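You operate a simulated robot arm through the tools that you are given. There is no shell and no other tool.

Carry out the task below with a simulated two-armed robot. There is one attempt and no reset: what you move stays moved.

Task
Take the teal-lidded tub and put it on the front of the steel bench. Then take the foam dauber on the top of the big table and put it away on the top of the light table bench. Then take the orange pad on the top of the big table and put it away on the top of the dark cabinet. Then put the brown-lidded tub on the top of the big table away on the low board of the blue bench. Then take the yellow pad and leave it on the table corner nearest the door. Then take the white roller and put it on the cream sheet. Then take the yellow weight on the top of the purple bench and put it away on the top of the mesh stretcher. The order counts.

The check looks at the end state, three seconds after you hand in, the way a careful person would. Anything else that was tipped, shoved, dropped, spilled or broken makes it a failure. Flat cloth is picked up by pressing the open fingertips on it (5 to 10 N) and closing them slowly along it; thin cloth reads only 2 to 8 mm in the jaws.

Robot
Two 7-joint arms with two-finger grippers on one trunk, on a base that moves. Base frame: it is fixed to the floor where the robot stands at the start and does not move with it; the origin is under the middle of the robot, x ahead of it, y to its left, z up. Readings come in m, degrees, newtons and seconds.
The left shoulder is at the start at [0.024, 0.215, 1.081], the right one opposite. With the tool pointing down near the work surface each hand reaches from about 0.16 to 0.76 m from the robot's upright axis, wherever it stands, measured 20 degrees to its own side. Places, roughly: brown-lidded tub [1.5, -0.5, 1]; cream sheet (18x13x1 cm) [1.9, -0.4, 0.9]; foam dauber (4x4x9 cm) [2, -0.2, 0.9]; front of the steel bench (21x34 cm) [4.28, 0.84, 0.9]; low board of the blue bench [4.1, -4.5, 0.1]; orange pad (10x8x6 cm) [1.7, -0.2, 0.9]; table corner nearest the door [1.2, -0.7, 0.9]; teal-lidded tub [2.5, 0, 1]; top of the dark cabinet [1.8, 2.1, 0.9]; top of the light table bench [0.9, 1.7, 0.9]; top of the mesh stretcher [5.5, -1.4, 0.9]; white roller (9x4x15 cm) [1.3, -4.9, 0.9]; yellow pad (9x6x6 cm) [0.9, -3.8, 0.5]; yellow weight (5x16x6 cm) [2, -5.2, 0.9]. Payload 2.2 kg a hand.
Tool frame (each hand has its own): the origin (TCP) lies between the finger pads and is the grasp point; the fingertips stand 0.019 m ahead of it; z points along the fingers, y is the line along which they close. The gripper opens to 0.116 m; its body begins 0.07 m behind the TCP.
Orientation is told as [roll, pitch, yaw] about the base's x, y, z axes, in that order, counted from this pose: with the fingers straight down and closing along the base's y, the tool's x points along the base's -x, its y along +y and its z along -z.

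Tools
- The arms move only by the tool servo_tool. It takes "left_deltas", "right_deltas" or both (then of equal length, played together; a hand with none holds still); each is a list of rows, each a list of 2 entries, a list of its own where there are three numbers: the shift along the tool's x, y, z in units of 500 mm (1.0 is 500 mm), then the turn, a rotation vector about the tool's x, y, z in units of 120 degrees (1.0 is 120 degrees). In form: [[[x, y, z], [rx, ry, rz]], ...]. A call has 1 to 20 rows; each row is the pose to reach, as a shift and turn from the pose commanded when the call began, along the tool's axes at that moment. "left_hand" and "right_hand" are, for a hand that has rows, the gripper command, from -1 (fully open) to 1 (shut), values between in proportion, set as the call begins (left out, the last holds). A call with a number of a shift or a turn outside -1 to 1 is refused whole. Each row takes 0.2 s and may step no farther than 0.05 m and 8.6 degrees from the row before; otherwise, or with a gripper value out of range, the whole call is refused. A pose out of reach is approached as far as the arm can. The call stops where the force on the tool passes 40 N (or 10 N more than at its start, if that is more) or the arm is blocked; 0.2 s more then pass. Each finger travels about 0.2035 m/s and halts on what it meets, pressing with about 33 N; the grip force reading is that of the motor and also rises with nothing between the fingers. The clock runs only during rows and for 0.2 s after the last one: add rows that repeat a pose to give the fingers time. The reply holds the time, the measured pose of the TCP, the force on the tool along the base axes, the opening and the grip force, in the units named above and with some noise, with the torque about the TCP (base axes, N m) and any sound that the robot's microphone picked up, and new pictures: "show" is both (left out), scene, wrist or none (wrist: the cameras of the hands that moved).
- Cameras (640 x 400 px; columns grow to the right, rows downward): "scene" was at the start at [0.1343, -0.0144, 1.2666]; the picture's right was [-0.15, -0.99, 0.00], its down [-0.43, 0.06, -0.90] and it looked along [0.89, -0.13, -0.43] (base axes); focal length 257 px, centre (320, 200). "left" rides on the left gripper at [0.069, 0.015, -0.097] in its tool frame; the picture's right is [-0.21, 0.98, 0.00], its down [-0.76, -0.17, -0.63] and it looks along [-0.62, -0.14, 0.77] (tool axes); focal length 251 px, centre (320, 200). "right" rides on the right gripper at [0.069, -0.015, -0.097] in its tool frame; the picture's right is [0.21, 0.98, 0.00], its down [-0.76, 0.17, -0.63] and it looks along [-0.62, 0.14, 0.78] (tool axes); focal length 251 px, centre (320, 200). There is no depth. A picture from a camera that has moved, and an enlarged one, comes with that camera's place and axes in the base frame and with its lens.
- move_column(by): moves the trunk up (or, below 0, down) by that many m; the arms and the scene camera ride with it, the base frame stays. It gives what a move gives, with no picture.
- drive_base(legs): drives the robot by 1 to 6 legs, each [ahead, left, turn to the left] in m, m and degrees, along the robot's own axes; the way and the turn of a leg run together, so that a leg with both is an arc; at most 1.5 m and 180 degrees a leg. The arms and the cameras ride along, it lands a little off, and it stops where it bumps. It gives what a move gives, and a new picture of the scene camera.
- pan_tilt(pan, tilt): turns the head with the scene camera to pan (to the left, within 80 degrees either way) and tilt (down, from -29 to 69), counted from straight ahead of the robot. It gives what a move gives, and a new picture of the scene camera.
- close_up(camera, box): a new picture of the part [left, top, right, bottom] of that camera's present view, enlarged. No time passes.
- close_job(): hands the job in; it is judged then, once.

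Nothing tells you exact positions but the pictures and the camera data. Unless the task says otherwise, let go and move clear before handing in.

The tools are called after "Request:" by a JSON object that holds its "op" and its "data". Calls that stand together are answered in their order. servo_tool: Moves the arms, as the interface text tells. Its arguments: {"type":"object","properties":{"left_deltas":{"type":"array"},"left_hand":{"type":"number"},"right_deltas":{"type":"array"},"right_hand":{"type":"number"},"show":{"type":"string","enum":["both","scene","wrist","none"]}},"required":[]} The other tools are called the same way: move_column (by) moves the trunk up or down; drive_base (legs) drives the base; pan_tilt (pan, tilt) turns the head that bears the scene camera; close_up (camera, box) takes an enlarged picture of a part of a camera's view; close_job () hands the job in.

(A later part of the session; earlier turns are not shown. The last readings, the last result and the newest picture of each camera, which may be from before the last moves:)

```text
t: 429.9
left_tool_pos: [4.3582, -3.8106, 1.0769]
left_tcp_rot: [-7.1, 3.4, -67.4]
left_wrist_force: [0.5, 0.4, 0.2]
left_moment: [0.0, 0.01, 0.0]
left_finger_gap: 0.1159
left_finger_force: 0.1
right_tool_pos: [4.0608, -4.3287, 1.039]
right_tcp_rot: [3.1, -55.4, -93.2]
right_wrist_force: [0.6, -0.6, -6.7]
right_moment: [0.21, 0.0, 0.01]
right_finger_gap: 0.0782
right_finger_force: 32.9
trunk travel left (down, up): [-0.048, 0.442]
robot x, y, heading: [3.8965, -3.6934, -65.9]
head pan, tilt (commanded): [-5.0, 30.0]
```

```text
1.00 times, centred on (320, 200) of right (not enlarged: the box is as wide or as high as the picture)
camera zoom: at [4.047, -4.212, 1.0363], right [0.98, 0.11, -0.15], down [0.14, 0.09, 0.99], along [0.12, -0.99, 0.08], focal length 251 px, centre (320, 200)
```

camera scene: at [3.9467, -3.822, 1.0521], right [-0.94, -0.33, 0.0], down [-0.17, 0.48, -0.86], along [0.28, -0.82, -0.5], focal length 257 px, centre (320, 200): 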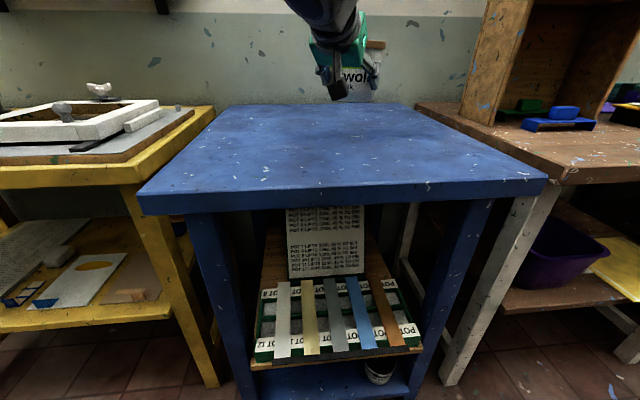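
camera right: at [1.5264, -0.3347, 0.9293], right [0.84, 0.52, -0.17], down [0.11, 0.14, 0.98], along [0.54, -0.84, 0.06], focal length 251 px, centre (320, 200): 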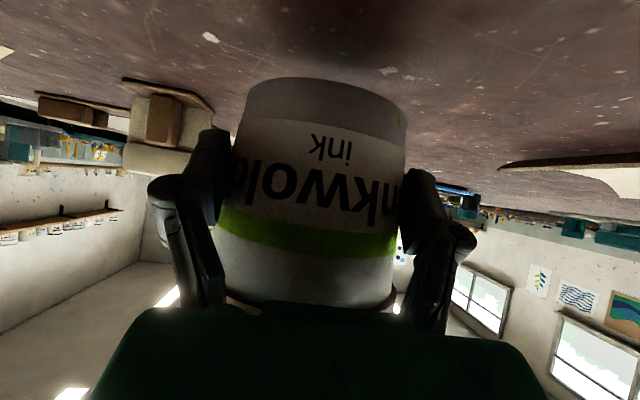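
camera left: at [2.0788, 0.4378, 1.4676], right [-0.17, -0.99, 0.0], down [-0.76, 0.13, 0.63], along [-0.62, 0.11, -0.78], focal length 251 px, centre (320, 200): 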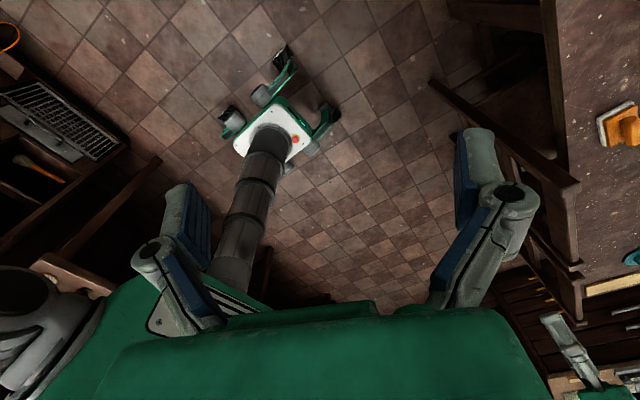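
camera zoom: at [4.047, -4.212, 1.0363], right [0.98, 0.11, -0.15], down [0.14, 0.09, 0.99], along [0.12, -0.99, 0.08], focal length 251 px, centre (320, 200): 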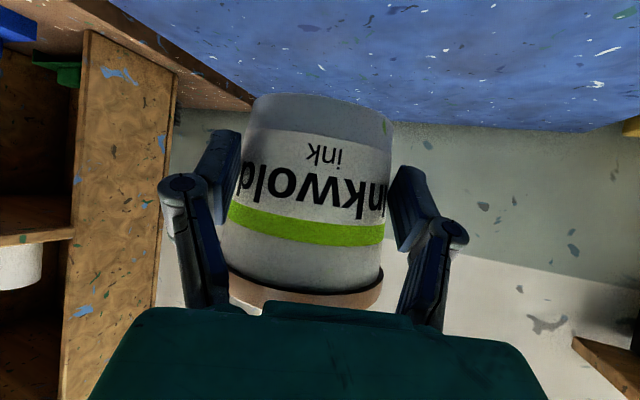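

The hand is level and pointing over the bench. Lowering the tub to just above the blue top.

Request:
{"op": "servo_tool", "data": {"right_deltas": [[[0.035, 0, 0.024], [0, 0, 0]], [[0.07, 0, 0.048], [0, 0, 0]], [[0.105, 0, 0.072], [0, 0, 0]], [[0.14, 0, 0.095], [0, 0, 0]], [[0.175, 0, 0.119], [0, 0, 0]], [[0.2, 0, 0.136], [0, 0, 0]], [[0.2, 0, 0.136], [0, 0, 0]]], "show": "both"}}

```text
t: 431.5
left_tool_pos: [4.3579, -3.8108, 1.0772]
left_tcp_rot: [-7.4, 3.3, -67.6]
left_wrist_force: [-0.6, 0.8, 0.5]
left_moment: [0.03, 0.0, -0.01]
left_finger_gap: 0.1159
left_finger_force: 0.1
right_tool_pos: [4.0589, -4.3356, 0.9379]
right_tcp_rot: [7.7, -55.5, -97.8]
right_wrist_force: [0.4, -0.1, -5.4]
right_moment: [0.21, 0.02, -0.02]
right_finger_gap: 0.0782
right_finger_force: 33.0
trunk travel left (down, up): [-0.048, 0.442]
robot x, y, heading: [3.8917, -3.6975, -66.0]
head pan, tilt (commanded): [-5.0, 30.0]
camera scene: at [3.946, -3.8213, 1.0823], right [-0.94, -0.33, 0.0], down [-0.17, 0.47, -0.86], along [0.28, -0.82, -0.5], focal length 257 px, centre (320, 200)
camera right: at [4.0449, -4.2174, 0.9347], right [0.99, 0.1, -0.1], down [0.09, 0.1, 0.99], along [0.11, -0.99, 0.09], focal length 251 px, centre (320, 200)
```

scene: 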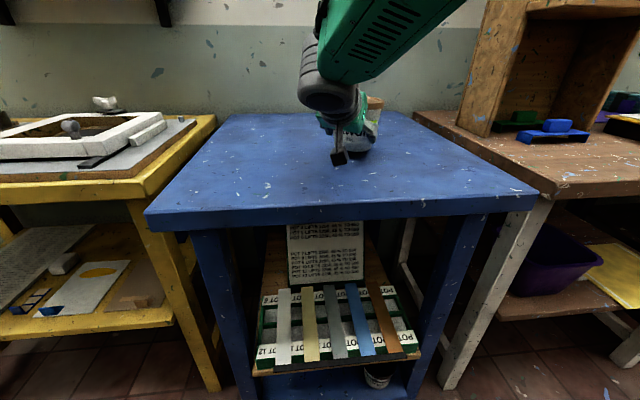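
right: 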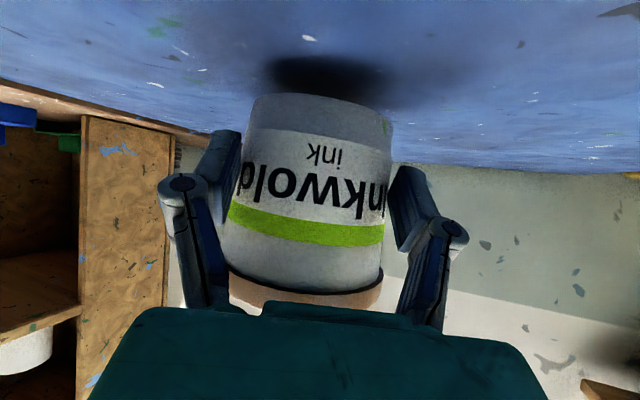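

A few centimetres above the surface now. Lowering slowly until it touches.

Request:
{"op": "servo_tool", "data": {"right_deltas": [[[0.01, 0, 0.007], [0, 0, 0]], [[0.02, 0, 0.014], [0, 0, 0]], [[0.03, 0, 0.02], [0, 0, 0]], [[0.038, 0, 0.026], [0, 0, 0]], [[0.038, 0, 0.026], [0, 0, 0]]], "show": "wrist"}}

```text
t: 432.7
left_tool_pos: [4.3581, -3.8078, 1.0775]
left_tcp_rot: [-7.3, 3.1, -67.4]
left_wrist_force: [0.3, -0.6, -0.5]
left_moment: [0.01, 0.02, -0.01]
left_finger_gap: 0.1159
left_finger_force: 0.1
right_tool_pos: [4.0581, -4.336, 0.9213]
right_tcp_rot: [8.4, -55.9, -98.6]
right_wrist_force: [2.5, 3.1, 7.0]
right_moment: [-0.49, 0.29, 0.08]
right_finger_gap: 0.0777
right_finger_force: 32.9
trunk travel left (down, up): [-0.048, 0.442]
robot x, y, heading: [3.8981, -3.6998, -65.9]
head pan, tilt (commanded): [-5.0, 30.0]
camera right: at [4.0456, -4.2181, 0.9175], right [0.99, 0.09, -0.1], down [0.09, 0.1, 0.99], along [0.1, -0.99, 0.09], focal length 251 px, centre (320, 200)
```

right: 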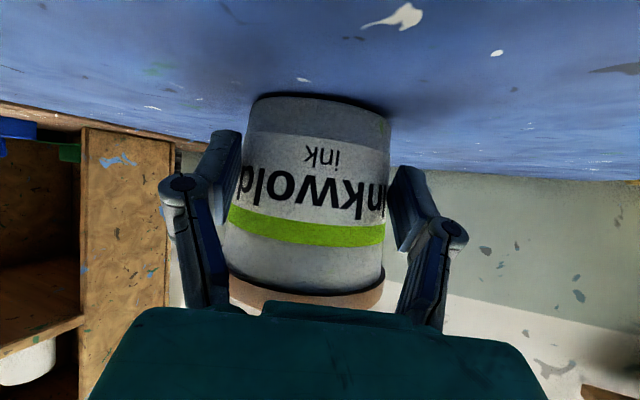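

It has touched down. I'll press a few millimetres so it sits flat, then open.

Request:
{"op": "servo_tool", "data": {"right_deltas": [[[0.004, 0, 0.003], [0, 0, 0]], [[0.008, 0, 0.006], [0, 0, 0]], [[0.008, 0, 0.006], [0, 0, 0]]], "show": "none"}}

Request:
{"op": "servo_tool", "data": {"right_deltas": [[[0, 0, 0], [0, 0, 0]], [[0, 0, 0], [0, 0, 0]], [[0, 0, 0], [0, 0, 0]], [[0, 0, 0], [0, 0, 0]]], "right_hand": -1, "show": "both"}}

```text
t: 433.7
left_tool_pos: [4.3556, -3.81, 1.0774]
left_tcp_rot: [-7.2, 3.4, -67.5]
left_wrist_force: [-0.4, 0.3, -0.4]
left_moment: [-0.02, 0.02, 0.03]
left_finger_gap: 0.1163
left_finger_force: 0.0
right_tool_pos: [4.0501, -4.3395, 0.915]
right_tcp_rot: [8.9, -55.1, -99.6]
right_wrist_force: [0.9, 0.4, -0.4]
right_moment: [0.02, 0.02, 0.02]
right_finger_gap: 0.0003
right_finger_force: 28.1
trunk travel left (down, up): [-0.048, 0.442]
robot x, y, heading: [3.8991, -3.6995, -65.8]
head pan, tilt (commanded): [-5.0, 30.0]
stopped in row 3 (right hand): the arm was blocked; the commanded pose is now the measured one
```

```text
t: 434.7
left_tool_pos: [4.3549, -3.8105, 1.0776]
left_tcp_rot: [-7.2, 3.4, -67.4]
left_wrist_force: [-0.6, 1.3, -0.2]
left_moment: [0.0, 0.0, -0.02]
left_finger_gap: 0.1159
left_finger_force: 0.1
right_tool_pos: [4.051, -4.3379, 0.9157]
right_tcp_rot: [9.0, -55.2, -99.5]
right_wrist_force: [0.0, 0.1, -0.1]
right_moment: [-0.02, 0.04, -0.02]
right_finger_gap: 0.1157
right_finger_force: 0.0
trunk travel left (down, up): [-0.048, 0.442]
robot x, y, heading: [3.8959, -3.7009, -65.9]
head pan, tilt (commanded): [-5.0, 30.0]
camera scene: at [3.9458, -3.8207, 1.0824], right [-0.94, -0.33, 0.0], down [-0.17, 0.47, -0.86], along [0.28, -0.82, -0.5], focal length 257 px, centre (320, 200)
camera right: at [4.0396, -4.2215, 0.9113], right [0.99, 0.09, -0.09], down [0.08, 0.09, 0.99], along [0.09, -0.99, 0.08], focal length 251 px, centre (320, 200)
```

scene: 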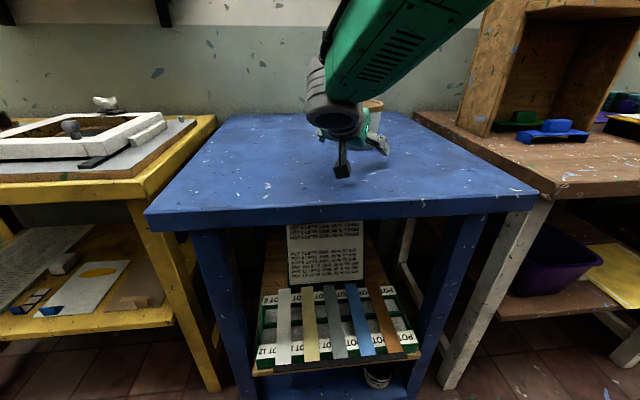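
right: 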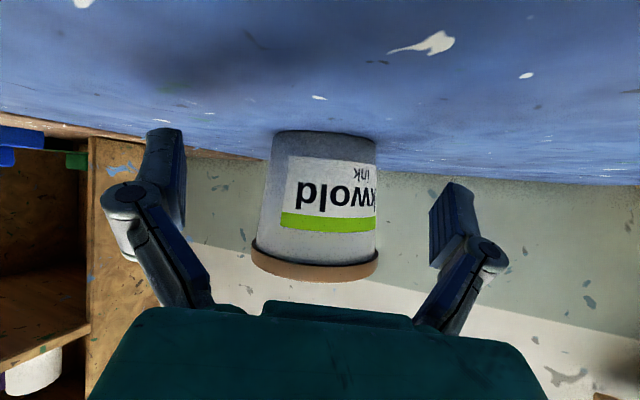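

The tub slid out of the grip but is standing upright on the blue bench top. I'll level the hand and advance for a deeper re-grip.

Request:
{"op": "servo_tool", "data": {"right_deltas": [[[0, 0.012, 0], [0, 0, -0.026]], [[-0.004, 0.0224, 0.006], [0, 0, -0.0517]], [[-0.025, 0.0224, 0.034], [0, 0, -0.0517]], [[-0.045, 0.0224, 0.062], [0, 0, -0.0517]], [[-0.065, 0.0224, 0.09], [0, 0, -0.0517]], [[-0.08, 0.0224, 0.11], [0, 0, -0.0517]], [[-0.08, 0.0224, 0.11], [0, 0, -0.0517]]], "show": "wrist"}}

```text
t: 436.5
left_tool_pos: [4.3532, -3.8096, 1.0783]
left_tcp_rot: [-7.0, 3.8, -67.5]
left_wrist_force: [-0.6, 0.0, 0.3]
left_moment: [0.03, -0.01, 0.0]
left_finger_gap: 0.116
left_finger_force: 0.1
right_tool_pos: [4.0311, -4.4238, 0.9424]
right_tcp_rot: [6.9, -55.2, -96.8]
right_wrist_force: [0.5, 0.9, -0.3]
right_moment: [0.01, 0.0, 0.01]
right_finger_gap: 0.1161
right_finger_force: 0.1
trunk travel left (down, up): [-0.048, 0.442]
robot x, y, heading: [3.895, -3.6967, -66.1]
head pan, tilt (commanded): [-5.0, 30.0]
stopped in row 7 (right hand): the arm was blocked; the commanded pose is now the measured one
camera right: at [4.0169, -4.3066, 0.9391], right [0.99, 0.1, -0.11], down [0.1, 0.09, 0.99], along [0.11, -0.99, 0.08], focal length 251 px, centre (320, 200)
```

right: 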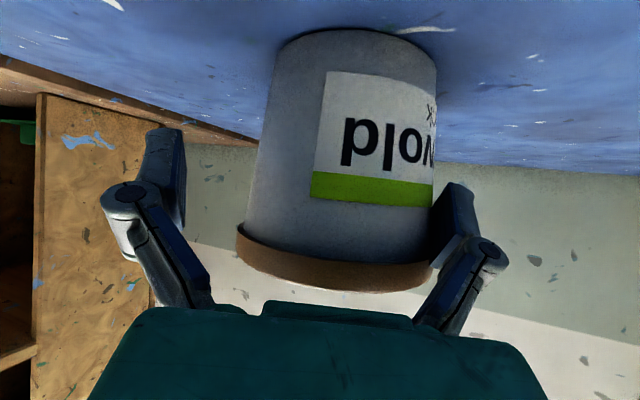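

The arm is near its reach limit here and ended off-target. I'll draw the hand straight back, drive the robot closer, and approach again.

Request:
{"op": "servo_tool", "data": {"right_deltas": [[[0.02, 0, -0.029], [0, 0, 0]], [[0.04, -0.001, -0.058], [0, 0, 0]], [[0.06, -0.002, -0.087], [0, 0, 0]], [[0.08, -0.003, -0.1154], [0, 0, 0]], [[0.08, -0.003, -0.1154], [0, 0, 0]]], "show": "wrist"}}

```text
t: 437.7
left_tool_pos: [4.354, -3.8088, 1.0784]
left_tcp_rot: [-7.1, 3.6, -67.5]
left_wrist_force: [1.2, 0.1, -1.6]
left_moment: [-0.03, 0.0, -0.02]
left_finger_gap: 0.1159
left_finger_force: 0.0
right_tool_pos: [4.0203, -4.3609, 0.9469]
right_tcp_rot: [9.5, -54.4, -99.7]
right_wrist_force: [0.0, 0.5, -0.4]
right_moment: [0.02, -0.04, -0.02]
right_finger_gap: 0.1159
right_finger_force: 0.1
trunk travel left (down, up): [-0.048, 0.442]
robot x, y, heading: [3.8949, -3.7006, -66.0]
head pan, tilt (commanded): [-5.0, 30.0]
camera right: at [4.0088, -4.2426, 0.9447], right [0.99, 0.09, -0.08], down [0.08, 0.08, 0.99], along [0.09, -0.99, 0.07], focal length 251 px, centre (320, 200)
```

right: 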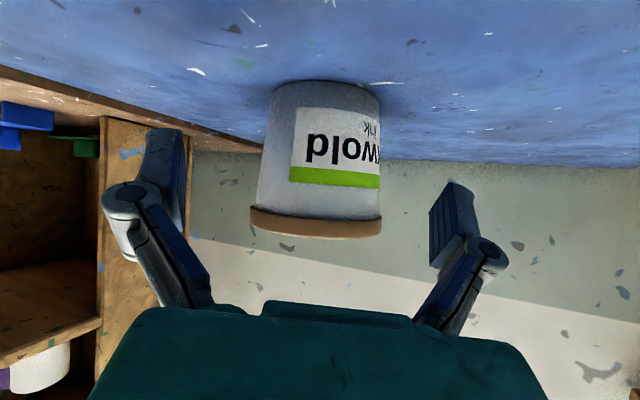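

Drawn back cleanly; the tub stands at about [4.024, -4.437]. I'll raise the hand, drive 11 cm closer, and re-measure.

Request:
{"op": "servo_tool", "data": {"right_deltas": [[[-0.03, 0.003, -0.045], [0, 0, 0]], [[-0.06, 0.006, -0.09], [0, 0, 0]], [[-0.09, 0.01, -0.135], [0, 0, 0]], [[-0.12, 0.013, -0.18], [0, 0, 0]], [[-0.157, 0.017, -0.23], [0, 0, 0]], [[-0.157, 0.017, -0.23], [0, 0, 0]]], "show": "none"}}

Request:
{"op": "drive_base", "data": {"legs": [[0.11, 0, 0]]}}

Request:
{"op": "servo_tool", "data": {"right_deltas": [[[0, 0, 0], [0, 0, 0]]], "show": "both"}}

```text
t: 439.1
left_tool_pos: [4.3529, -3.8092, 1.078]
left_tcp_rot: [-7.1, 3.5, -67.5]
left_wrist_force: [1.0, 0.3, -0.3]
left_moment: [0.0, -0.01, 0.02]
left_finger_gap: 0.1161
left_finger_force: 0.0
right_tool_pos: [4.0308, -4.3049, 1.0727]
right_tcp_rot: [7.7, -54.9, -97.2]
right_wrist_force: [-0.7, -1.0, -0.3]
right_moment: [0.0, 0.02, 0.0]
right_finger_gap: 0.1158
right_finger_force: 0.0
trunk travel left (down, up): [-0.048, 0.442]
robot x, y, heading: [3.8947, -3.7015, -66.0]
head pan, tilt (commanded): [-5.0, 30.0]
```

```text
t: 440.3
left_tool_pos: [4.3991, -3.9117, 1.0782]
left_tcp_rot: [-7.0, 3.6, -67.5]
left_wrist_force: [0.2, -0.1, -0.6]
left_moment: [0.02, 0.03, 0.0]
left_finger_gap: 0.1161
left_finger_force: 0.0
right_tool_pos: [4.0763, -4.4051, 1.0742]
right_tcp_rot: [7.7, -55.0, -97.2]
right_wrist_force: [0.2, -0.2, -0.6]
right_moment: [0.02, 0.02, -0.01]
right_finger_gap: 0.1162
right_finger_force: 0.1
trunk travel left (down, up): [-0.048, 0.442]
robot x, y, heading: [3.9442, -3.8005, -65.8]
head pan, tilt (commanded): [-5.0, 30.0]
camera scene: at [3.9945, -3.9227, 1.0876], right [-0.93, -0.36, 0.0], down [-0.16, 0.42, -0.89], along [0.32, -0.83, -0.45], focal length 257 px, centre (320, 200)
```

scene: 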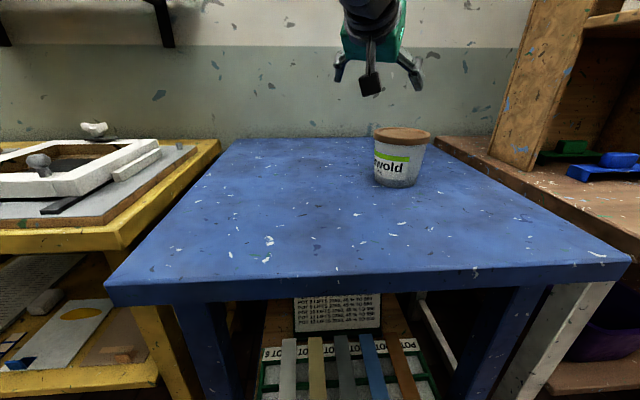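

```text
t: 440.7
left_tool_pos: [4.3961, -3.9113, 1.079]
left_tcp_rot: [-6.9, 3.6, -67.5]
left_wrist_force: [-0.5, -0.4, 0.3]
left_moment: [0.01, -0.01, 0.02]
left_finger_gap: 0.1158
left_finger_force: 0.0
right_tool_pos: [4.0722, -4.4042, 1.0749]
right_tcp_rot: [8.0, -55.1, -97.6]
right_wrist_force: [0.0, -0.8, -0.3]
right_moment: [0.01, -0.02, 0.01]
right_finger_gap: 0.1162
right_finger_force: 0.1
trunk travel left (down, up): [-0.048, 0.442]
robot x, y, heading: [3.9441, -3.8025, -66.2]
head pan, tilt (commanded): [-5.0, 30.0]
camera scene: at [3.9934, -3.9219, 1.0873], right [-0.94, -0.35, 0.0], down [-0.16, 0.43, -0.89], along [0.31, -0.83, -0.46], focal length 257 px, centre (320, 200)
camera right: at [4.0588, -4.287, 1.0727], right [0.99, 0.11, -0.1], down [0.09, 0.09, 0.99], along [0.11, -0.99, 0.08], focal length 251 px, centre (320, 200)
```

scene: 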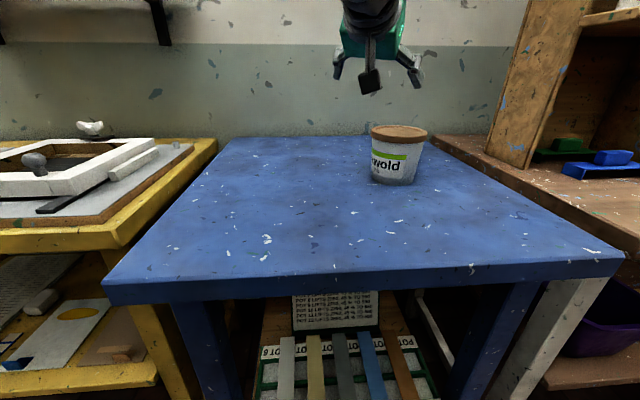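
right: 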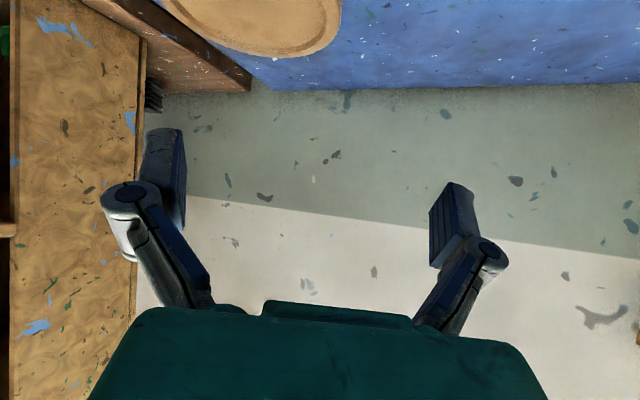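

The tub stands clear on the blue top. I'll align the hand with my heading (level roll), keeping its place, then line up for the re-grip.

Request:
{"op": "servo_tool", "data": {"right_deltas": [[[0, 0, 0], [-0.0374, 0.0028, -0.0374]], [[0, 0, 0], [-0.0747, 0.0056, -0.0747]], [[0, 0, 0], [-0.112, 0.0084, -0.112]], [[0, 0, 0], [-0.1494, 0.0112, -0.1494]], [[0, 0, 0], [-0.1494, 0.0112, -0.1494]]], "show": "none"}}

Request:
{"op": "servo_tool", "data": {"right_deltas": [[[0.034, -0.027, -0.017], [0, 0, 0]], [[0.068, -0.054, -0.034], [0, 0, 0]], [[0.102, -0.08, -0.05], [0, 0, 0]], [[0.137, -0.107, -0.067], [0, 0, 0]], [[0.137, -0.107, -0.067], [0, 0, 0]]], "show": "both"}}

```text
t: 441.9
left_tool_pos: [4.397, -3.9104, 1.078]
left_tcp_rot: [-7.1, 3.7, -67.5]
left_wrist_force: [-0.4, 0.1, 0.1]
left_moment: [0.02, -0.01, -0.01]
left_finger_gap: 0.116
left_finger_force: 0.0
right_tool_pos: [4.0735, -4.403, 1.0768]
right_tcp_rot: [0.0, -55.1, -65.7]
right_wrist_force: [0.0, -0.5, 0.2]
right_moment: [-0.03, 0.02, 0.01]
right_finger_gap: 0.1159
right_finger_force: 0.0
trunk travel left (down, up): [-0.048, 0.442]
robot x, y, heading: [3.9371, -3.8008, -65.8]
head pan, tilt (commanded): [-5.0, 30.0]
```

```text
t: 443.1
left_tool_pos: [4.3956, -3.9107, 1.0781]
left_tcp_rot: [-7.0, 3.6, -67.5]
left_wrist_force: [-0.5, 1.0, 0.2]
left_moment: [-0.03, -0.01, -0.02]
left_finger_gap: 0.1163
left_finger_force: 0.1
right_tool_pos: [3.997, -4.3642, 1.0401]
right_tcp_rot: [0.0, -55.0, -65.8]
right_wrist_force: [0.4, -0.5, 0.1]
right_moment: [0.0, 0.0, 0.03]
right_finger_gap: 0.1157
right_finger_force: 0.0
trunk travel left (down, up): [-0.048, 0.442]
robot x, y, heading: [3.9395, -3.7982, -65.8]
head pan, tilt (commanded): [-5.0, 30.0]
camera scene: at [3.9898, -3.9219, 1.0825], right [-0.94, -0.33, 0.0], down [-0.17, 0.47, -0.86], along [0.28, -0.82, -0.5], focal length 257 px, centre (320, 200)
camera right: at [3.9345, -4.264, 1.0382], right [0.84, 0.51, -0.18], down [0.12, 0.15, 0.98], along [0.53, -0.85, 0.06], focal length 251 px, centre (320, 200)
```

scene: 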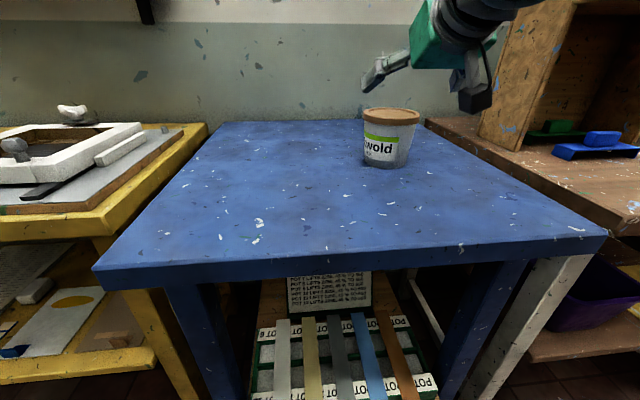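
right: 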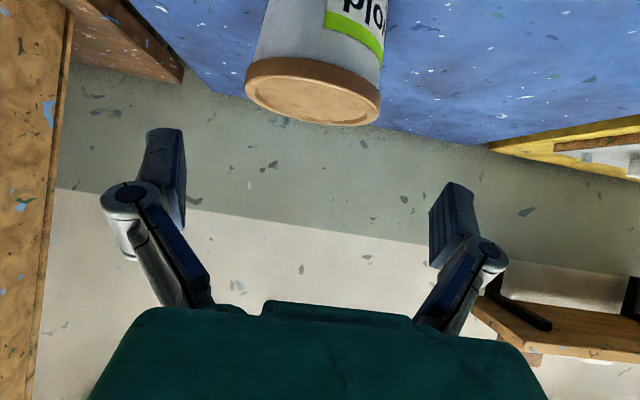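

The tub is at about [4.020, -4.440]. I'll descend behind it and check alignment before advancing.

Request:
{"op": "servo_tool", "data": {"right_deltas": [[[0.025, -0.007, 0.023], [0, 0, 0]], [[0.05, -0.014, 0.046], [0, 0, 0]], [[0.075, -0.0202, 0.07], [0, 0, 0]], [[0.099, -0.0202, 0.0926], [0, 0, 0]], [[0.106, -0.0202, 0.145], [0, 0, 0]], [[0.106, -0.0202, 0.145], [0, 0, 0]]], "show": "both"}}

```text
t: 444.5
left_tool_pos: [4.3948, -3.9111, 1.0795]
left_tcp_rot: [-6.8, 3.6, -67.5]
left_wrist_force: [0.3, 0.4, 0.5]
left_moment: [0.0, 0.01, -0.01]
left_finger_gap: 0.1162
left_finger_force: 0.1
right_tool_pos: [4.0005, -4.3951, 0.9551]
right_tcp_rot: [0.1, -55.2, -65.9]
right_wrist_force: [-0.7, 0.5, 0.2]
right_moment: [-0.05, -0.04, 0.03]
right_finger_gap: 0.116
right_finger_force: 0.1
trunk travel left (down, up): [-0.048, 0.442]
robot x, y, heading: [3.9413, -3.7999, -66.0]
head pan, tilt (commanded): [-5.0, 30.0]
camera scene: at [3.9896, -3.9214, 1.0826], right [-0.94, -0.33, 0.0], down [-0.17, 0.47, -0.87], along [0.28, -0.82, -0.5], focal length 257 px, centre (320, 200)
camera right: at [3.9367, -4.2938, 0.9536], right [0.84, 0.51, -0.18], down [0.12, 0.15, 0.98], along [0.53, -0.85, 0.06], focal length 251 px, centre (320, 200)
```

scene: 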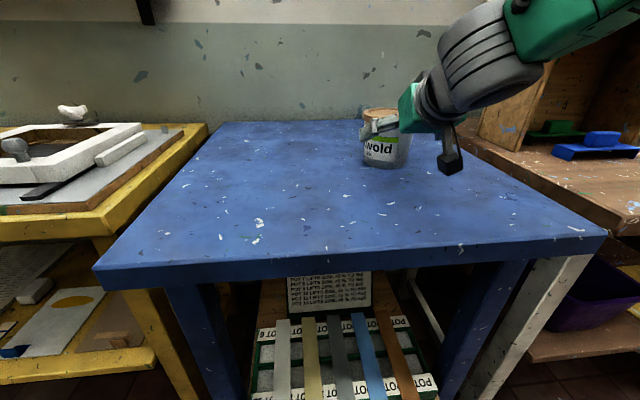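
right: 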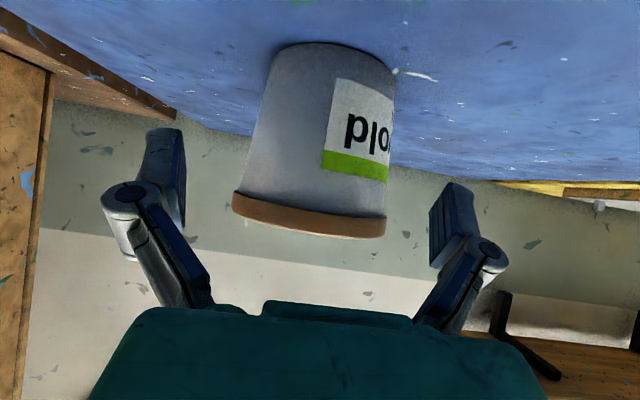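

Well aligned. Advancing to the grip position.

Request:
{"op": "servo_tool", "data": {"right_deltas": [[[0.002, 0.001, 0.03], [0, 0, 0]], [[0.004, 0.0018, 0.06], [0, 0, 0]], [[0.006, 0.0018, 0.09], [0, 0, 0]], [[0.0068, 0.0018, 0.116], [0, 0, 0]], [[0.0068, 0.0018, 0.116], [0, 0, 0]]], "show": "wrist"}}

```text
t: 445.7
left_tool_pos: [4.3962, -3.9096, 1.0795]
left_tcp_rot: [-6.9, 3.7, -67.4]
left_wrist_force: [0.4, -0.1, 0.5]
left_moment: [0.0, 0.0, -0.01]
left_finger_gap: 0.1161
left_finger_force: 0.1
right_tool_pos: [4.0198, -4.4372, 0.9194]
right_tcp_rot: [0.1, -55.1, -65.9]
right_wrist_force: [0.0, -0.1, -0.6]
right_moment: [-0.01, -0.01, 0.03]
right_finger_gap: 0.1161
right_finger_force: 0.0
trunk travel left (down, up): [-0.048, 0.442]
robot x, y, heading: [3.9415, -3.7987, -66.2]
head pan, tilt (commanded): [-5.0, 30.0]
camera right: at [3.9559, -4.3361, 0.9175], right [0.84, 0.51, -0.18], down [0.12, 0.15, 0.98], along [0.53, -0.85, 0.06], focal length 251 px, centre (320, 200)
```

right: 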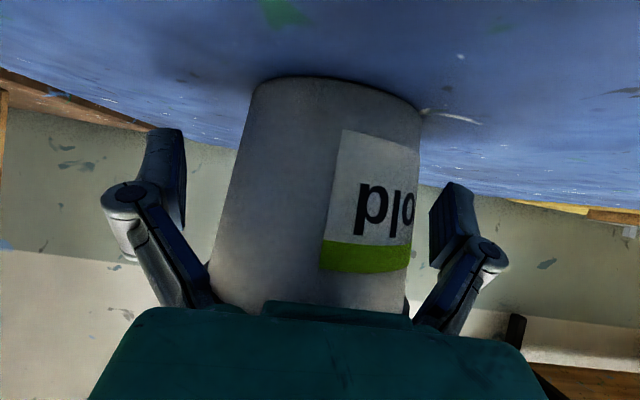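

Deep enough, no contact force. Closing.

Request:
{"op": "servo_tool", "data": {"right_deltas": [[[0, 0, 0], [0, 0, 0]], [[0, 0, 0], [0, 0, 0]], [[0, 0, 0], [0, 0, 0]], [[0, 0, 0], [0, 0, 0]]], "right_hand": 1, "show": "none"}}

Request:
{"op": "servo_tool", "data": {"right_deltas": [[[-0.01, 0, -0.007], [0, 0, 0]], [[-0.025, 0, -0.017], [0, 0, 0]], [[-0.04, 0, -0.028], [0, 0, 0]], [[-0.06, 0, -0.042], [0, 0, 0]], [[-0.08, 0, -0.056], [0, 0, 0]], [[-0.08, 0, -0.056], [0, 0, 0]]], "show": "both"}}

```text
t: 446.7
left_tool_pos: [4.395, -3.9104, 1.0774]
left_tcp_rot: [-6.8, 3.5, -67.5]
left_wrist_force: [0.0, -0.6, -0.8]
left_moment: [-0.01, -0.01, -0.02]
left_finger_gap: 0.116
left_finger_force: 0.1
right_tool_pos: [4.0193, -4.4383, 0.9184]
right_tcp_rot: [0.1, -55.2, -66.1]
right_wrist_force: [-0.1, -0.5, 2.1]
right_moment: [-0.22, -0.21, -0.03]
right_finger_gap: 0.0877
right_finger_force: 32.8
trunk travel left (down, up): [-0.048, 0.442]
robot x, y, heading: [3.9394, -3.8007, -65.8]
head pan, tilt (commanded): [-5.0, 30.0]
```

```text
t: 448.1
left_tool_pos: [4.3965, -3.9111, 1.0777]
left_tcp_rot: [-6.9, 3.7, -67.4]
left_wrist_force: [0.2, 1.0, -0.4]
left_moment: [0.04, -0.06, 0.01]
left_finger_gap: 0.1158
left_finger_force: 0.0
right_tool_pos: [4.0209, -4.4373, 0.9679]
right_tcp_rot: [0.0, -55.0, -65.9]
right_wrist_force: [-0.3, -0.1, -5.2]
right_moment: [0.08, 0.08, 0.0]
right_finger_gap: 0.0873
right_finger_force: 32.8
trunk travel left (down, up): [-0.048, 0.442]
robot x, y, heading: [3.9432, -3.7969, -66.1]
head pan, tilt (commanded): [-5.0, 30.0]
camera scene: at [3.99, -3.9231, 1.0823], right [-0.94, -0.33, 0.0], down [-0.17, 0.47, -0.86], along [0.28, -0.82, -0.5], focal length 257 px, centre (320, 200)
camera right: at [3.9563, -4.3364, 0.9658], right [0.84, 0.51, -0.18], down [0.12, 0.14, 0.98], along [0.53, -0.85, 0.06], focal length 251 px, centre (320, 200)
```

scene: 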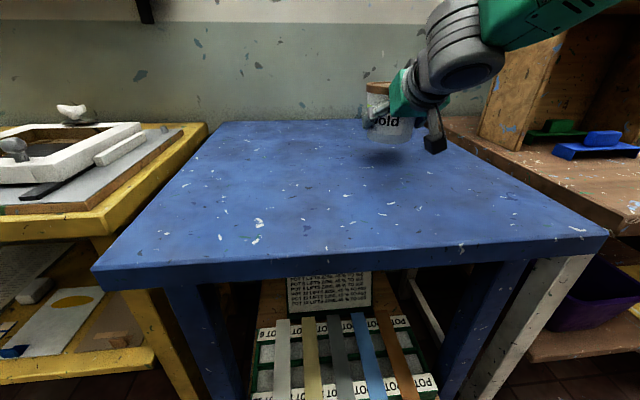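
right: 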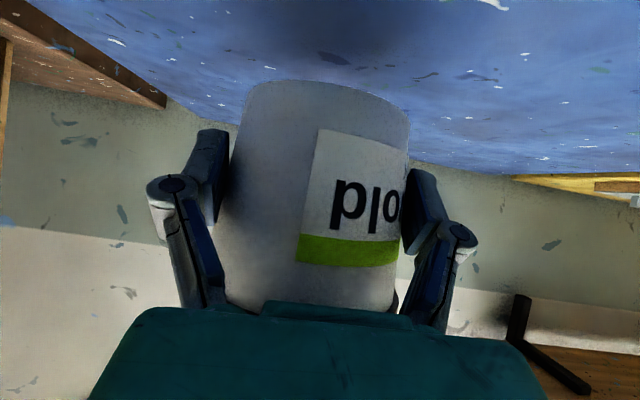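

Firm grip this time. I'll draw the tub back toward me, then back the base off so the tub clears the bench front.

Request:
{"op": "servo_tool", "data": {"right_deltas": [[[0.033, 0, -0.047], [0, 0, 0]], [[0.066, 0, -0.094], [0, 0, 0]], [[0.099, 0, -0.141], [0, 0, 0]], [[0.132, 0, -0.188], [0, 0, 0]], [[0.165, 0, -0.235], [0, 0, 0]], [[0.198, 0, -0.282], [0, 0, 0]], [[0.229, 0, -0.328], [0, 0, 0]], [[0.229, 0, -0.328], [0, 0, 0]]], "show": "none"}}

Request:
{"op": "drive_base", "data": {"legs": [[-0.2, 0, 0]]}}

Request:
{"op": "pan_tilt", "data": {"pan": 0, "tilt": 45}}

```text
t: 449.9
left_tool_pos: [4.3937, -3.9115, 1.0795]
left_tcp_rot: [-6.9, 3.6, -67.5]
left_wrist_force: [0.7, -0.1, 0.6]
left_moment: [0.03, -0.01, 0.03]
left_finger_gap: 0.116
left_finger_force: 0.1
right_tool_pos: [3.9367, -4.2547, 0.9665]
right_tcp_rot: [0.3, -55.0, -66.1]
right_wrist_force: [-0.8, -0.9, -5.3]
right_moment: [0.04, 0.03, -0.01]
right_finger_gap: 0.0874
right_finger_force: 33.0
trunk travel left (down, up): [-0.048, 0.442]
robot x, y, heading: [3.946, -3.7986, -65.8]
head pan, tilt (commanded): [-5.0, 30.0]
```

```text
t: 451.5
left_tool_pos: [4.3115, -3.7263, 1.0792]
left_tcp_rot: [-6.8, 3.7, -67.5]
left_wrist_force: [0.7, 0.1, 0.7]
left_moment: [-0.03, 0.02, 0.0]
left_finger_gap: 0.116
left_finger_force: 0.0
right_tool_pos: [3.8551, -4.068, 0.9659]
right_tcp_rot: [0.1, -55.1, -66.0]
right_wrist_force: [0.1, 0.6, -4.8]
right_moment: [0.1, 0.03, 0.01]
right_finger_gap: 0.0876
right_finger_force: 33.1
trunk travel left (down, up): [-0.048, 0.442]
robot x, y, heading: [3.859, -3.6137, -65.7]
head pan, tilt (commanded): [-5.0, 30.0]
camera scene: at [3.9049, -3.7375, 1.0826], right [-0.94, -0.33, 0.0], down [-0.16, 0.47, -0.87], along [0.28, -0.82, -0.5], focal length 257 px, centre (320, 200)
```

scene: 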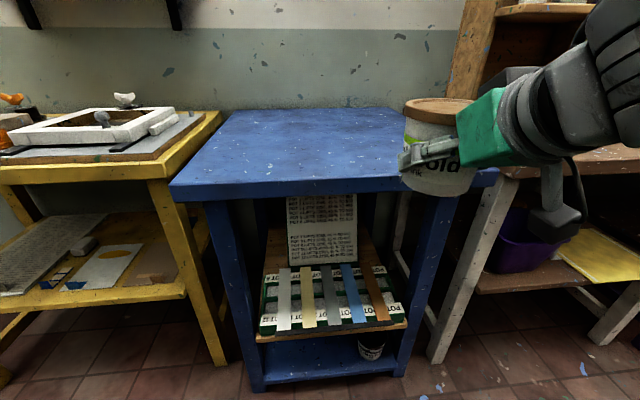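

```text
t: 452.3
left_tool_pos: [4.3133, -3.7258, 1.0781]
left_tcp_rot: [-6.9, 3.8, -67.5]
left_wrist_force: [0.4, -0.4, 0.3]
left_moment: [0.0, 0.01, -0.01]
left_finger_gap: 0.1161
left_finger_force: 0.1
right_tool_pos: [3.8546, -4.0671, 0.968]
right_tcp_rot: [0.0, -55.1, -65.9]
right_wrist_force: [-0.9, -1.3, -5.4]
right_moment: [0.08, 0.04, -0.02]
right_finger_gap: 0.0877
right_finger_force: 33.4
trunk travel left (down, up): [-0.048, 0.442]
robot x, y, heading: [3.8591, -3.6179, -65.7]
head pan, tilt (commanded): [0.0, 45.0]
camera scene: at [3.9098, -3.7268, 1.0599], right [-0.91, -0.41, 0.0], down [-0.29, 0.65, -0.71], along [0.29, -0.64, -0.71], focal length 257 px, centre (320, 200)
```

scene: 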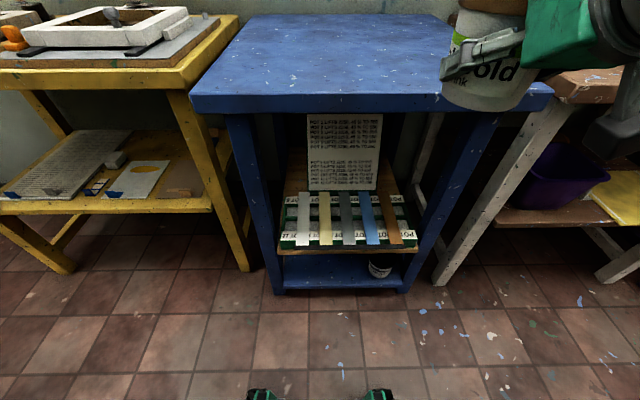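

Now I see the low board clearly: its free part is left of the existing small tub. I'll back off 8 cm and shift 16 cm left so the tub lines up with the free part, then let any sway settle.

Request:
{"op": "drive_base", "data": {"legs": [[-0.08, 0, 0], [0, 0.16, 0]]}}

Request:
{"op": "move_column", "data": {"by": -0.03}}

Request:
{"op": "move_column", "data": {"by": -0.002}}

Request:
{"op": "move_column", "data": {"by": -0.002}}

Request:
{"op": "move_column", "data": {"by": -0.002}}

Request:
{"op": "pan_tilt", "data": {"pan": -5, "tilt": 45}}

```text
t: 454.4
left_tool_pos: [4.4238, -3.5895, 1.0786]
left_tcp_rot: [-6.8, 3.9, -67.4]
left_wrist_force: [1.0, -0.1, 0.2]
left_moment: [0.01, -0.01, 0.02]
left_finger_gap: 0.116
left_finger_force: 0.1
right_tool_pos: [3.9663, -3.9312, 0.9675]
right_tcp_rot: [0.5, -55.1, -66.2]
right_wrist_force: [-1.1, -0.2, -4.7]
right_moment: [0.11, 0.01, 0.0]
right_finger_gap: 0.0871
right_finger_force: 33.1
trunk travel left (down, up): [-0.048, 0.442]
robot x, y, heading: [3.9677, -3.477, -66.0]
head pan, tilt (commanded): [0.0, 45.0]
camera scene: at [4.014, -3.5931, 1.0598], right [-0.91, -0.41, -0.01], down [-0.28, 0.65, -0.71], along [0.29, -0.64, -0.71], focal length 257 px, centre (320, 200)
```

scene: 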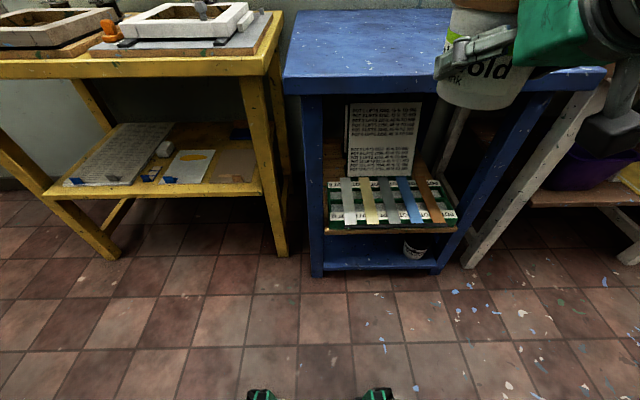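

```text
t: 455.1
left_tool_pos: [4.4228, -3.5896, 1.0472]
left_tcp_rot: [-7.0, 4.1, -67.6]
left_wrist_force: [-0.8, 0.0, 0.0]
left_moment: [0.03, -0.02, 0.0]
left_finger_gap: 0.1161
left_finger_force: 0.1
right_tool_pos: [3.9663, -3.9293, 0.9376]
right_tcp_rot: [-0.1, -55.2, -66.1]
right_wrist_force: [0.5, 0.2, -4.8]
right_moment: [0.08, 0.02, -0.01]
right_finger_gap: 0.0876
right_finger_force: 32.9
trunk travel left (down, up): [-0.018, 0.472]
robot x, y, heading: [3.9665, -3.4827, -65.9]
head pan, tilt (commanded): [0.0, 45.0]
```

```text
t: 455.6
left_tool_pos: [4.4172, -3.5902, 1.0471]
left_tcp_rot: [-6.5, 3.9, -67.6]
left_wrist_force: [-0.2, -0.8, 0.4]
left_moment: [0.03, -0.08, -0.03]
left_finger_gap: 0.1159
left_finger_force: 0.0
right_tool_pos: [3.9605, -3.9325, 0.934]
right_tcp_rot: [0.7, -55.1, -66.5]
right_wrist_force: [-1.7, -1.1, -5.3]
right_moment: [0.08, -0.03, 0.04]
right_finger_gap: 0.0874
right_finger_force: 33.0
trunk travel left (down, up): [-0.016, 0.474]
robot x, y, heading: [3.9706, -3.4801, -65.9]
head pan, tilt (commanded): [0.0, 45.0]
```

```text
t: 456.2
left_tool_pos: [4.4479, -3.5779, 1.0351]
left_tcp_rot: [-8.3, 4.0, -67.6]
left_wrist_force: [1.1, 0.9, -0.2]
left_moment: [-0.03, 0.09, 0.03]
left_finger_gap: 0.1157
left_finger_force: 0.1
right_tool_pos: [3.9891, -3.9214, 0.9375]
right_tcp_rot: [-2.0, -55.2, -64.2]
right_wrist_force: [2.3, 0.9, -4.9]
right_moment: [0.05, 0.09, -0.06]
right_finger_gap: 0.0872
right_finger_force: 32.8
trunk travel left (down, up): [-0.014, 0.476]
robot x, y, heading: [3.9786, -3.4747, -66.0]
head pan, tilt (commanded): [0.0, 45.0]
```

```text
t: 456.7
left_tool_pos: [4.4251, -3.5886, 1.0398]
left_tcp_rot: [-7.0, 4.0, -67.6]
left_wrist_force: [-0.1, 0.3, -0.3]
left_moment: [0.04, -0.03, -0.01]
left_finger_gap: 0.1163
left_finger_force: 0.1
right_tool_pos: [3.967, -3.9302, 0.932]
right_tcp_rot: [0.1, -55.2, -66.0]
right_wrist_force: [0.0, 0.1, -6.5]
right_moment: [0.07, 0.01, -0.01]
right_finger_gap: 0.0874
right_finger_force: 33.3
trunk travel left (down, up): [-0.012, 0.478]
robot x, y, heading: [3.9723, -3.4798, -65.9]
head pan, tilt (commanded): [0.0, 45.0]
```

```text
t: 457.4
left_tool_pos: [4.4184, -3.5924, 1.0429]
left_tcp_rot: [-6.7, 4.0, -67.6]
left_wrist_force: [0.0, 0.0, -0.4]
left_moment: [0.02, -0.04, -0.03]
left_finger_gap: 0.1159
left_finger_force: 0.0
right_tool_pos: [3.9601, -3.9325, 0.9316]
right_tcp_rot: [0.8, -55.3, -66.6]
right_wrist_force: [-0.5, 0.1, -5.6]
right_moment: [0.1, 0.02, 0.01]
right_finger_gap: 0.0877
right_finger_force: 32.9
trunk travel left (down, up): [-0.012, 0.478]
robot x, y, heading: [3.9696, -3.4791, -66.1]
head pan, tilt (commanded): [-5.0, 45.0]
camera scene: at [4.0024, -3.5976, 1.0237], right [-0.95, -0.33, -0.01], down [-0.22, 0.67, -0.7], along [0.24, -0.66, -0.71], focal length 257 px, centre (320, 200)
```

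scene: 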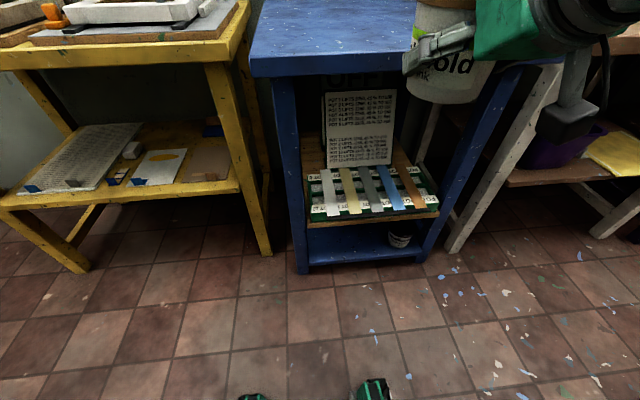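

Aligned laterally with the free part of the board. Now I'll lower the arm in stages in front of the bench.

Request:
{"op": "servo_tool", "data": {"right_deltas": [[[0.06, 0, 0.042], [0, 0, 0]], [[0.12, 0, 0.084], [0, 0, 0]], [[0.18, 0, 0.126], [0, 0, 0]], [[0.24, 0, 0.168], [0, 0, 0]], [[0.3, 0, 0.21], [0, 0, 0]], [[0.36, 0, 0.252], [0, 0, 0]], [[0.42, 0, 0.294], [0, 0, 0]], [[0.48, 0, 0.336], [0, 0, 0]], [[0.48, 0, 0.336], [0, 0, 0]]], "show": "both"}}

```text
t: 459.4
left_tool_pos: [4.437, -3.5828, 1.0357]
left_tcp_rot: [-7.6, 4.1, -67.5]
left_wrist_force: [0.4, 0.1, 0.4]
left_moment: [0.0, 0.01, 0.01]
left_finger_gap: 0.1158
left_finger_force: 0.0
right_tool_pos: [3.9827, -3.9344, 0.6369]
right_tcp_rot: [-1.0, -55.2, -65.2]
right_wrist_force: [0.4, 1.1, -6.3]
right_moment: [0.1, 0.02, -0.04]
right_finger_gap: 0.0872
right_finger_force: 33.1
right hand out of reach, approached as far as the arm can: row 2, 3, 4, 5, 6, 7, 8, 9
trunk travel left (down, up): [-0.012, 0.478]
robot x, y, heading: [3.9721, -3.4764, -65.9]
head pan, tilt (commanded): [-5.0, 45.0]
camera scene: at [4.0233, -3.5891, 1.0238], right [-0.94, -0.33, 0.01], down [-0.24, 0.67, -0.71], along [0.23, -0.67, -0.71], focal length 257 px, centre (320, 200)
camera right: at [3.9198, -3.8327, 0.6349], right [0.84, 0.51, -0.19], down [0.12, 0.15, 0.98], along [0.53, -0.85, 0.06], focal length 251 px, centre (320, 200)
```

scene: 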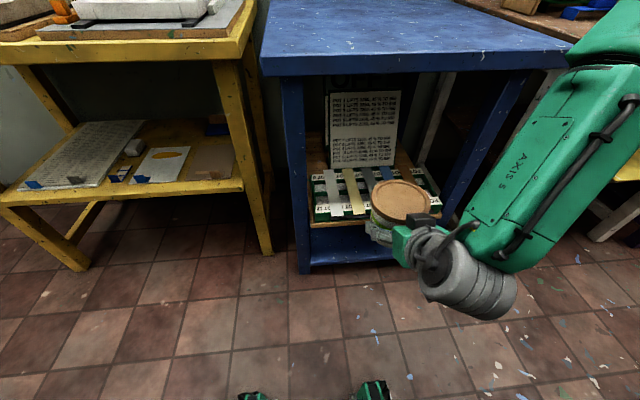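
right: 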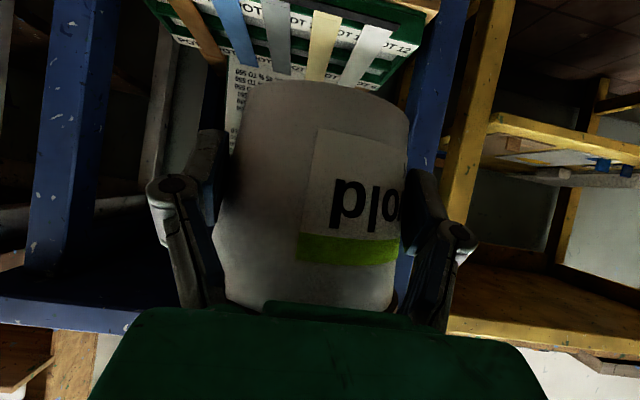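

The arm is coming down well. Continuing lower, with a slight forward shift to keep it in a comfortable range.

Request:
{"op": "servo_tool", "data": {"right_deltas": [[[0.05, 0, 0.053], [0, 0, 0]], [[0.1, 0, 0.106], [0, 0, 0]], [[0.15, 0, 0.158], [0, 0, 0]], [[0.2, 0, 0.21], [0, 0, 0]], [[0.25, 0, 0.263], [0, 0, 0]], [[0.3, 0, 0.316], [0, 0, 0]], [[0.352, 0, 0.369], [0, 0, 0]], [[0.352, 0, 0.369], [0, 0, 0]]], "show": "both"}}

```text
t: 461.1
left_tool_pos: [4.432, -3.585, 1.0374]
left_tcp_rot: [-7.4, 4.1, -67.6]
left_wrist_force: [-0.1, 0.0, 0.4]
left_moment: [-0.02, -0.01, 0.02]
left_finger_gap: 0.1161
left_finger_force: 0.1
right_tool_pos: [4.0087, -3.9782, 0.3862]
right_tcp_rot: [-1.2, -55.1, -65.2]
right_wrist_force: [0.4, 0.5, -5.1]
right_moment: [0.09, 0.05, 0.0]
right_finger_gap: 0.0873
right_finger_force: 32.8
right hand out of reach, approached as far as the arm can: row 6, 7, 8
trunk travel left (down, up): [-0.012, 0.478]
robot x, y, heading: [3.9738, -3.478, -65.6]
head pan, tilt (commanded): [-5.0, 45.0]
camera scene: at [4.0183, -3.5918, 1.0238], right [-0.94, -0.33, 0.0], down [-0.23, 0.67, -0.7], along [0.23, -0.67, -0.71], focal length 257 px, centre (320, 200)
camera right: at [3.9464, -3.8769, 0.3856], right [0.84, 0.5, -0.19], down [0.13, 0.15, 0.98], along [0.52, -0.85, 0.06], focal length 251 px, centre (320, 200)
```

scene: 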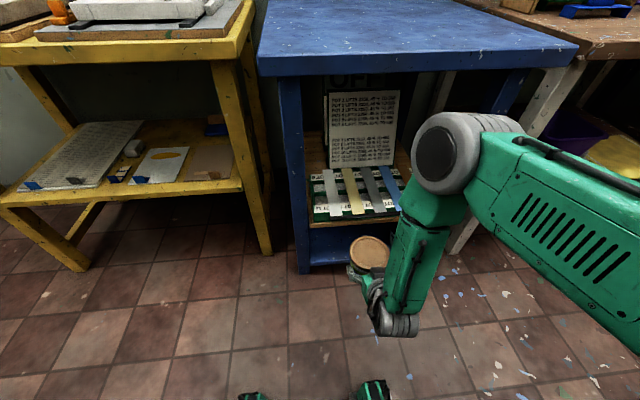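
right: 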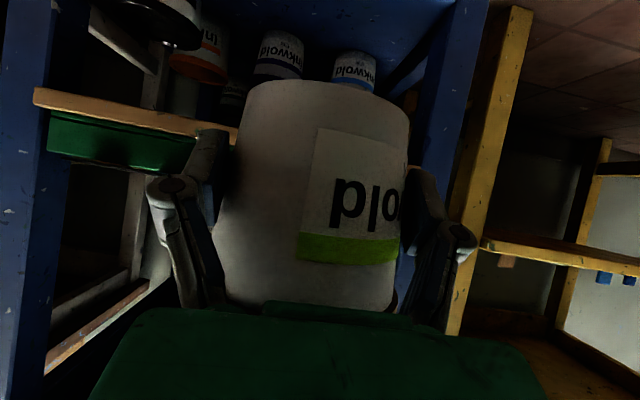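

At z ≈ 0.39 the wrist camera now sees under the shelf: there are other tubs standing at the back of the low board. Let me enlarge that.

Request:
{"op": "close_up", "data": {"camera": "right", "box": [130, 0, 480, 130]}}

Request:
{"op": "close_up", "data": {"camera": "scene", "box": [260, 190, 440, 300]}}

```text
1.83 times, centred on (305, 65) of right
camera zoom: at [3.9464, -3.8769, 0.3856], right [0.84, 0.5, -0.19], down [0.13, 0.15, 0.98], along [0.52, -0.85, 0.06], focal length 460 px, centre (347, 447)
```

zoom: 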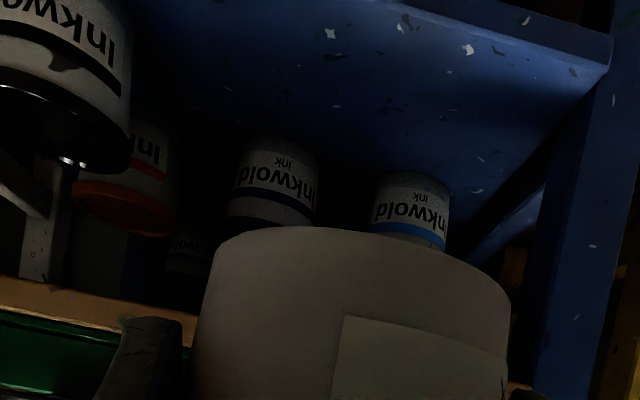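

```text
3.56 times, centred on (350, 245) of scene
camera zoom: at [4.0183, -3.5918, 1.0238], right [-0.94, -0.33, 0.0], down [-0.23, 0.67, -0.7], along [0.23, -0.67, -0.71], focal length 915 px, centre (213, 40)
```

zoom: 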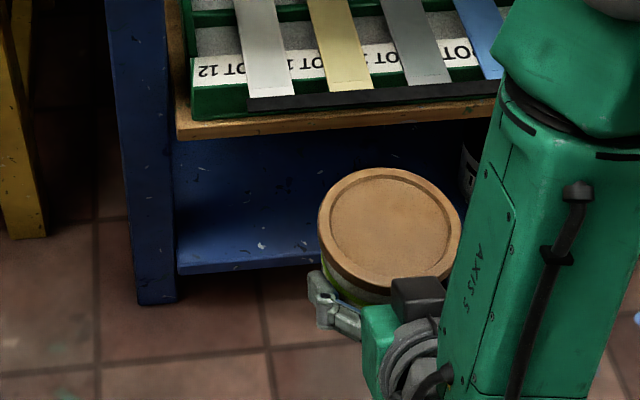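

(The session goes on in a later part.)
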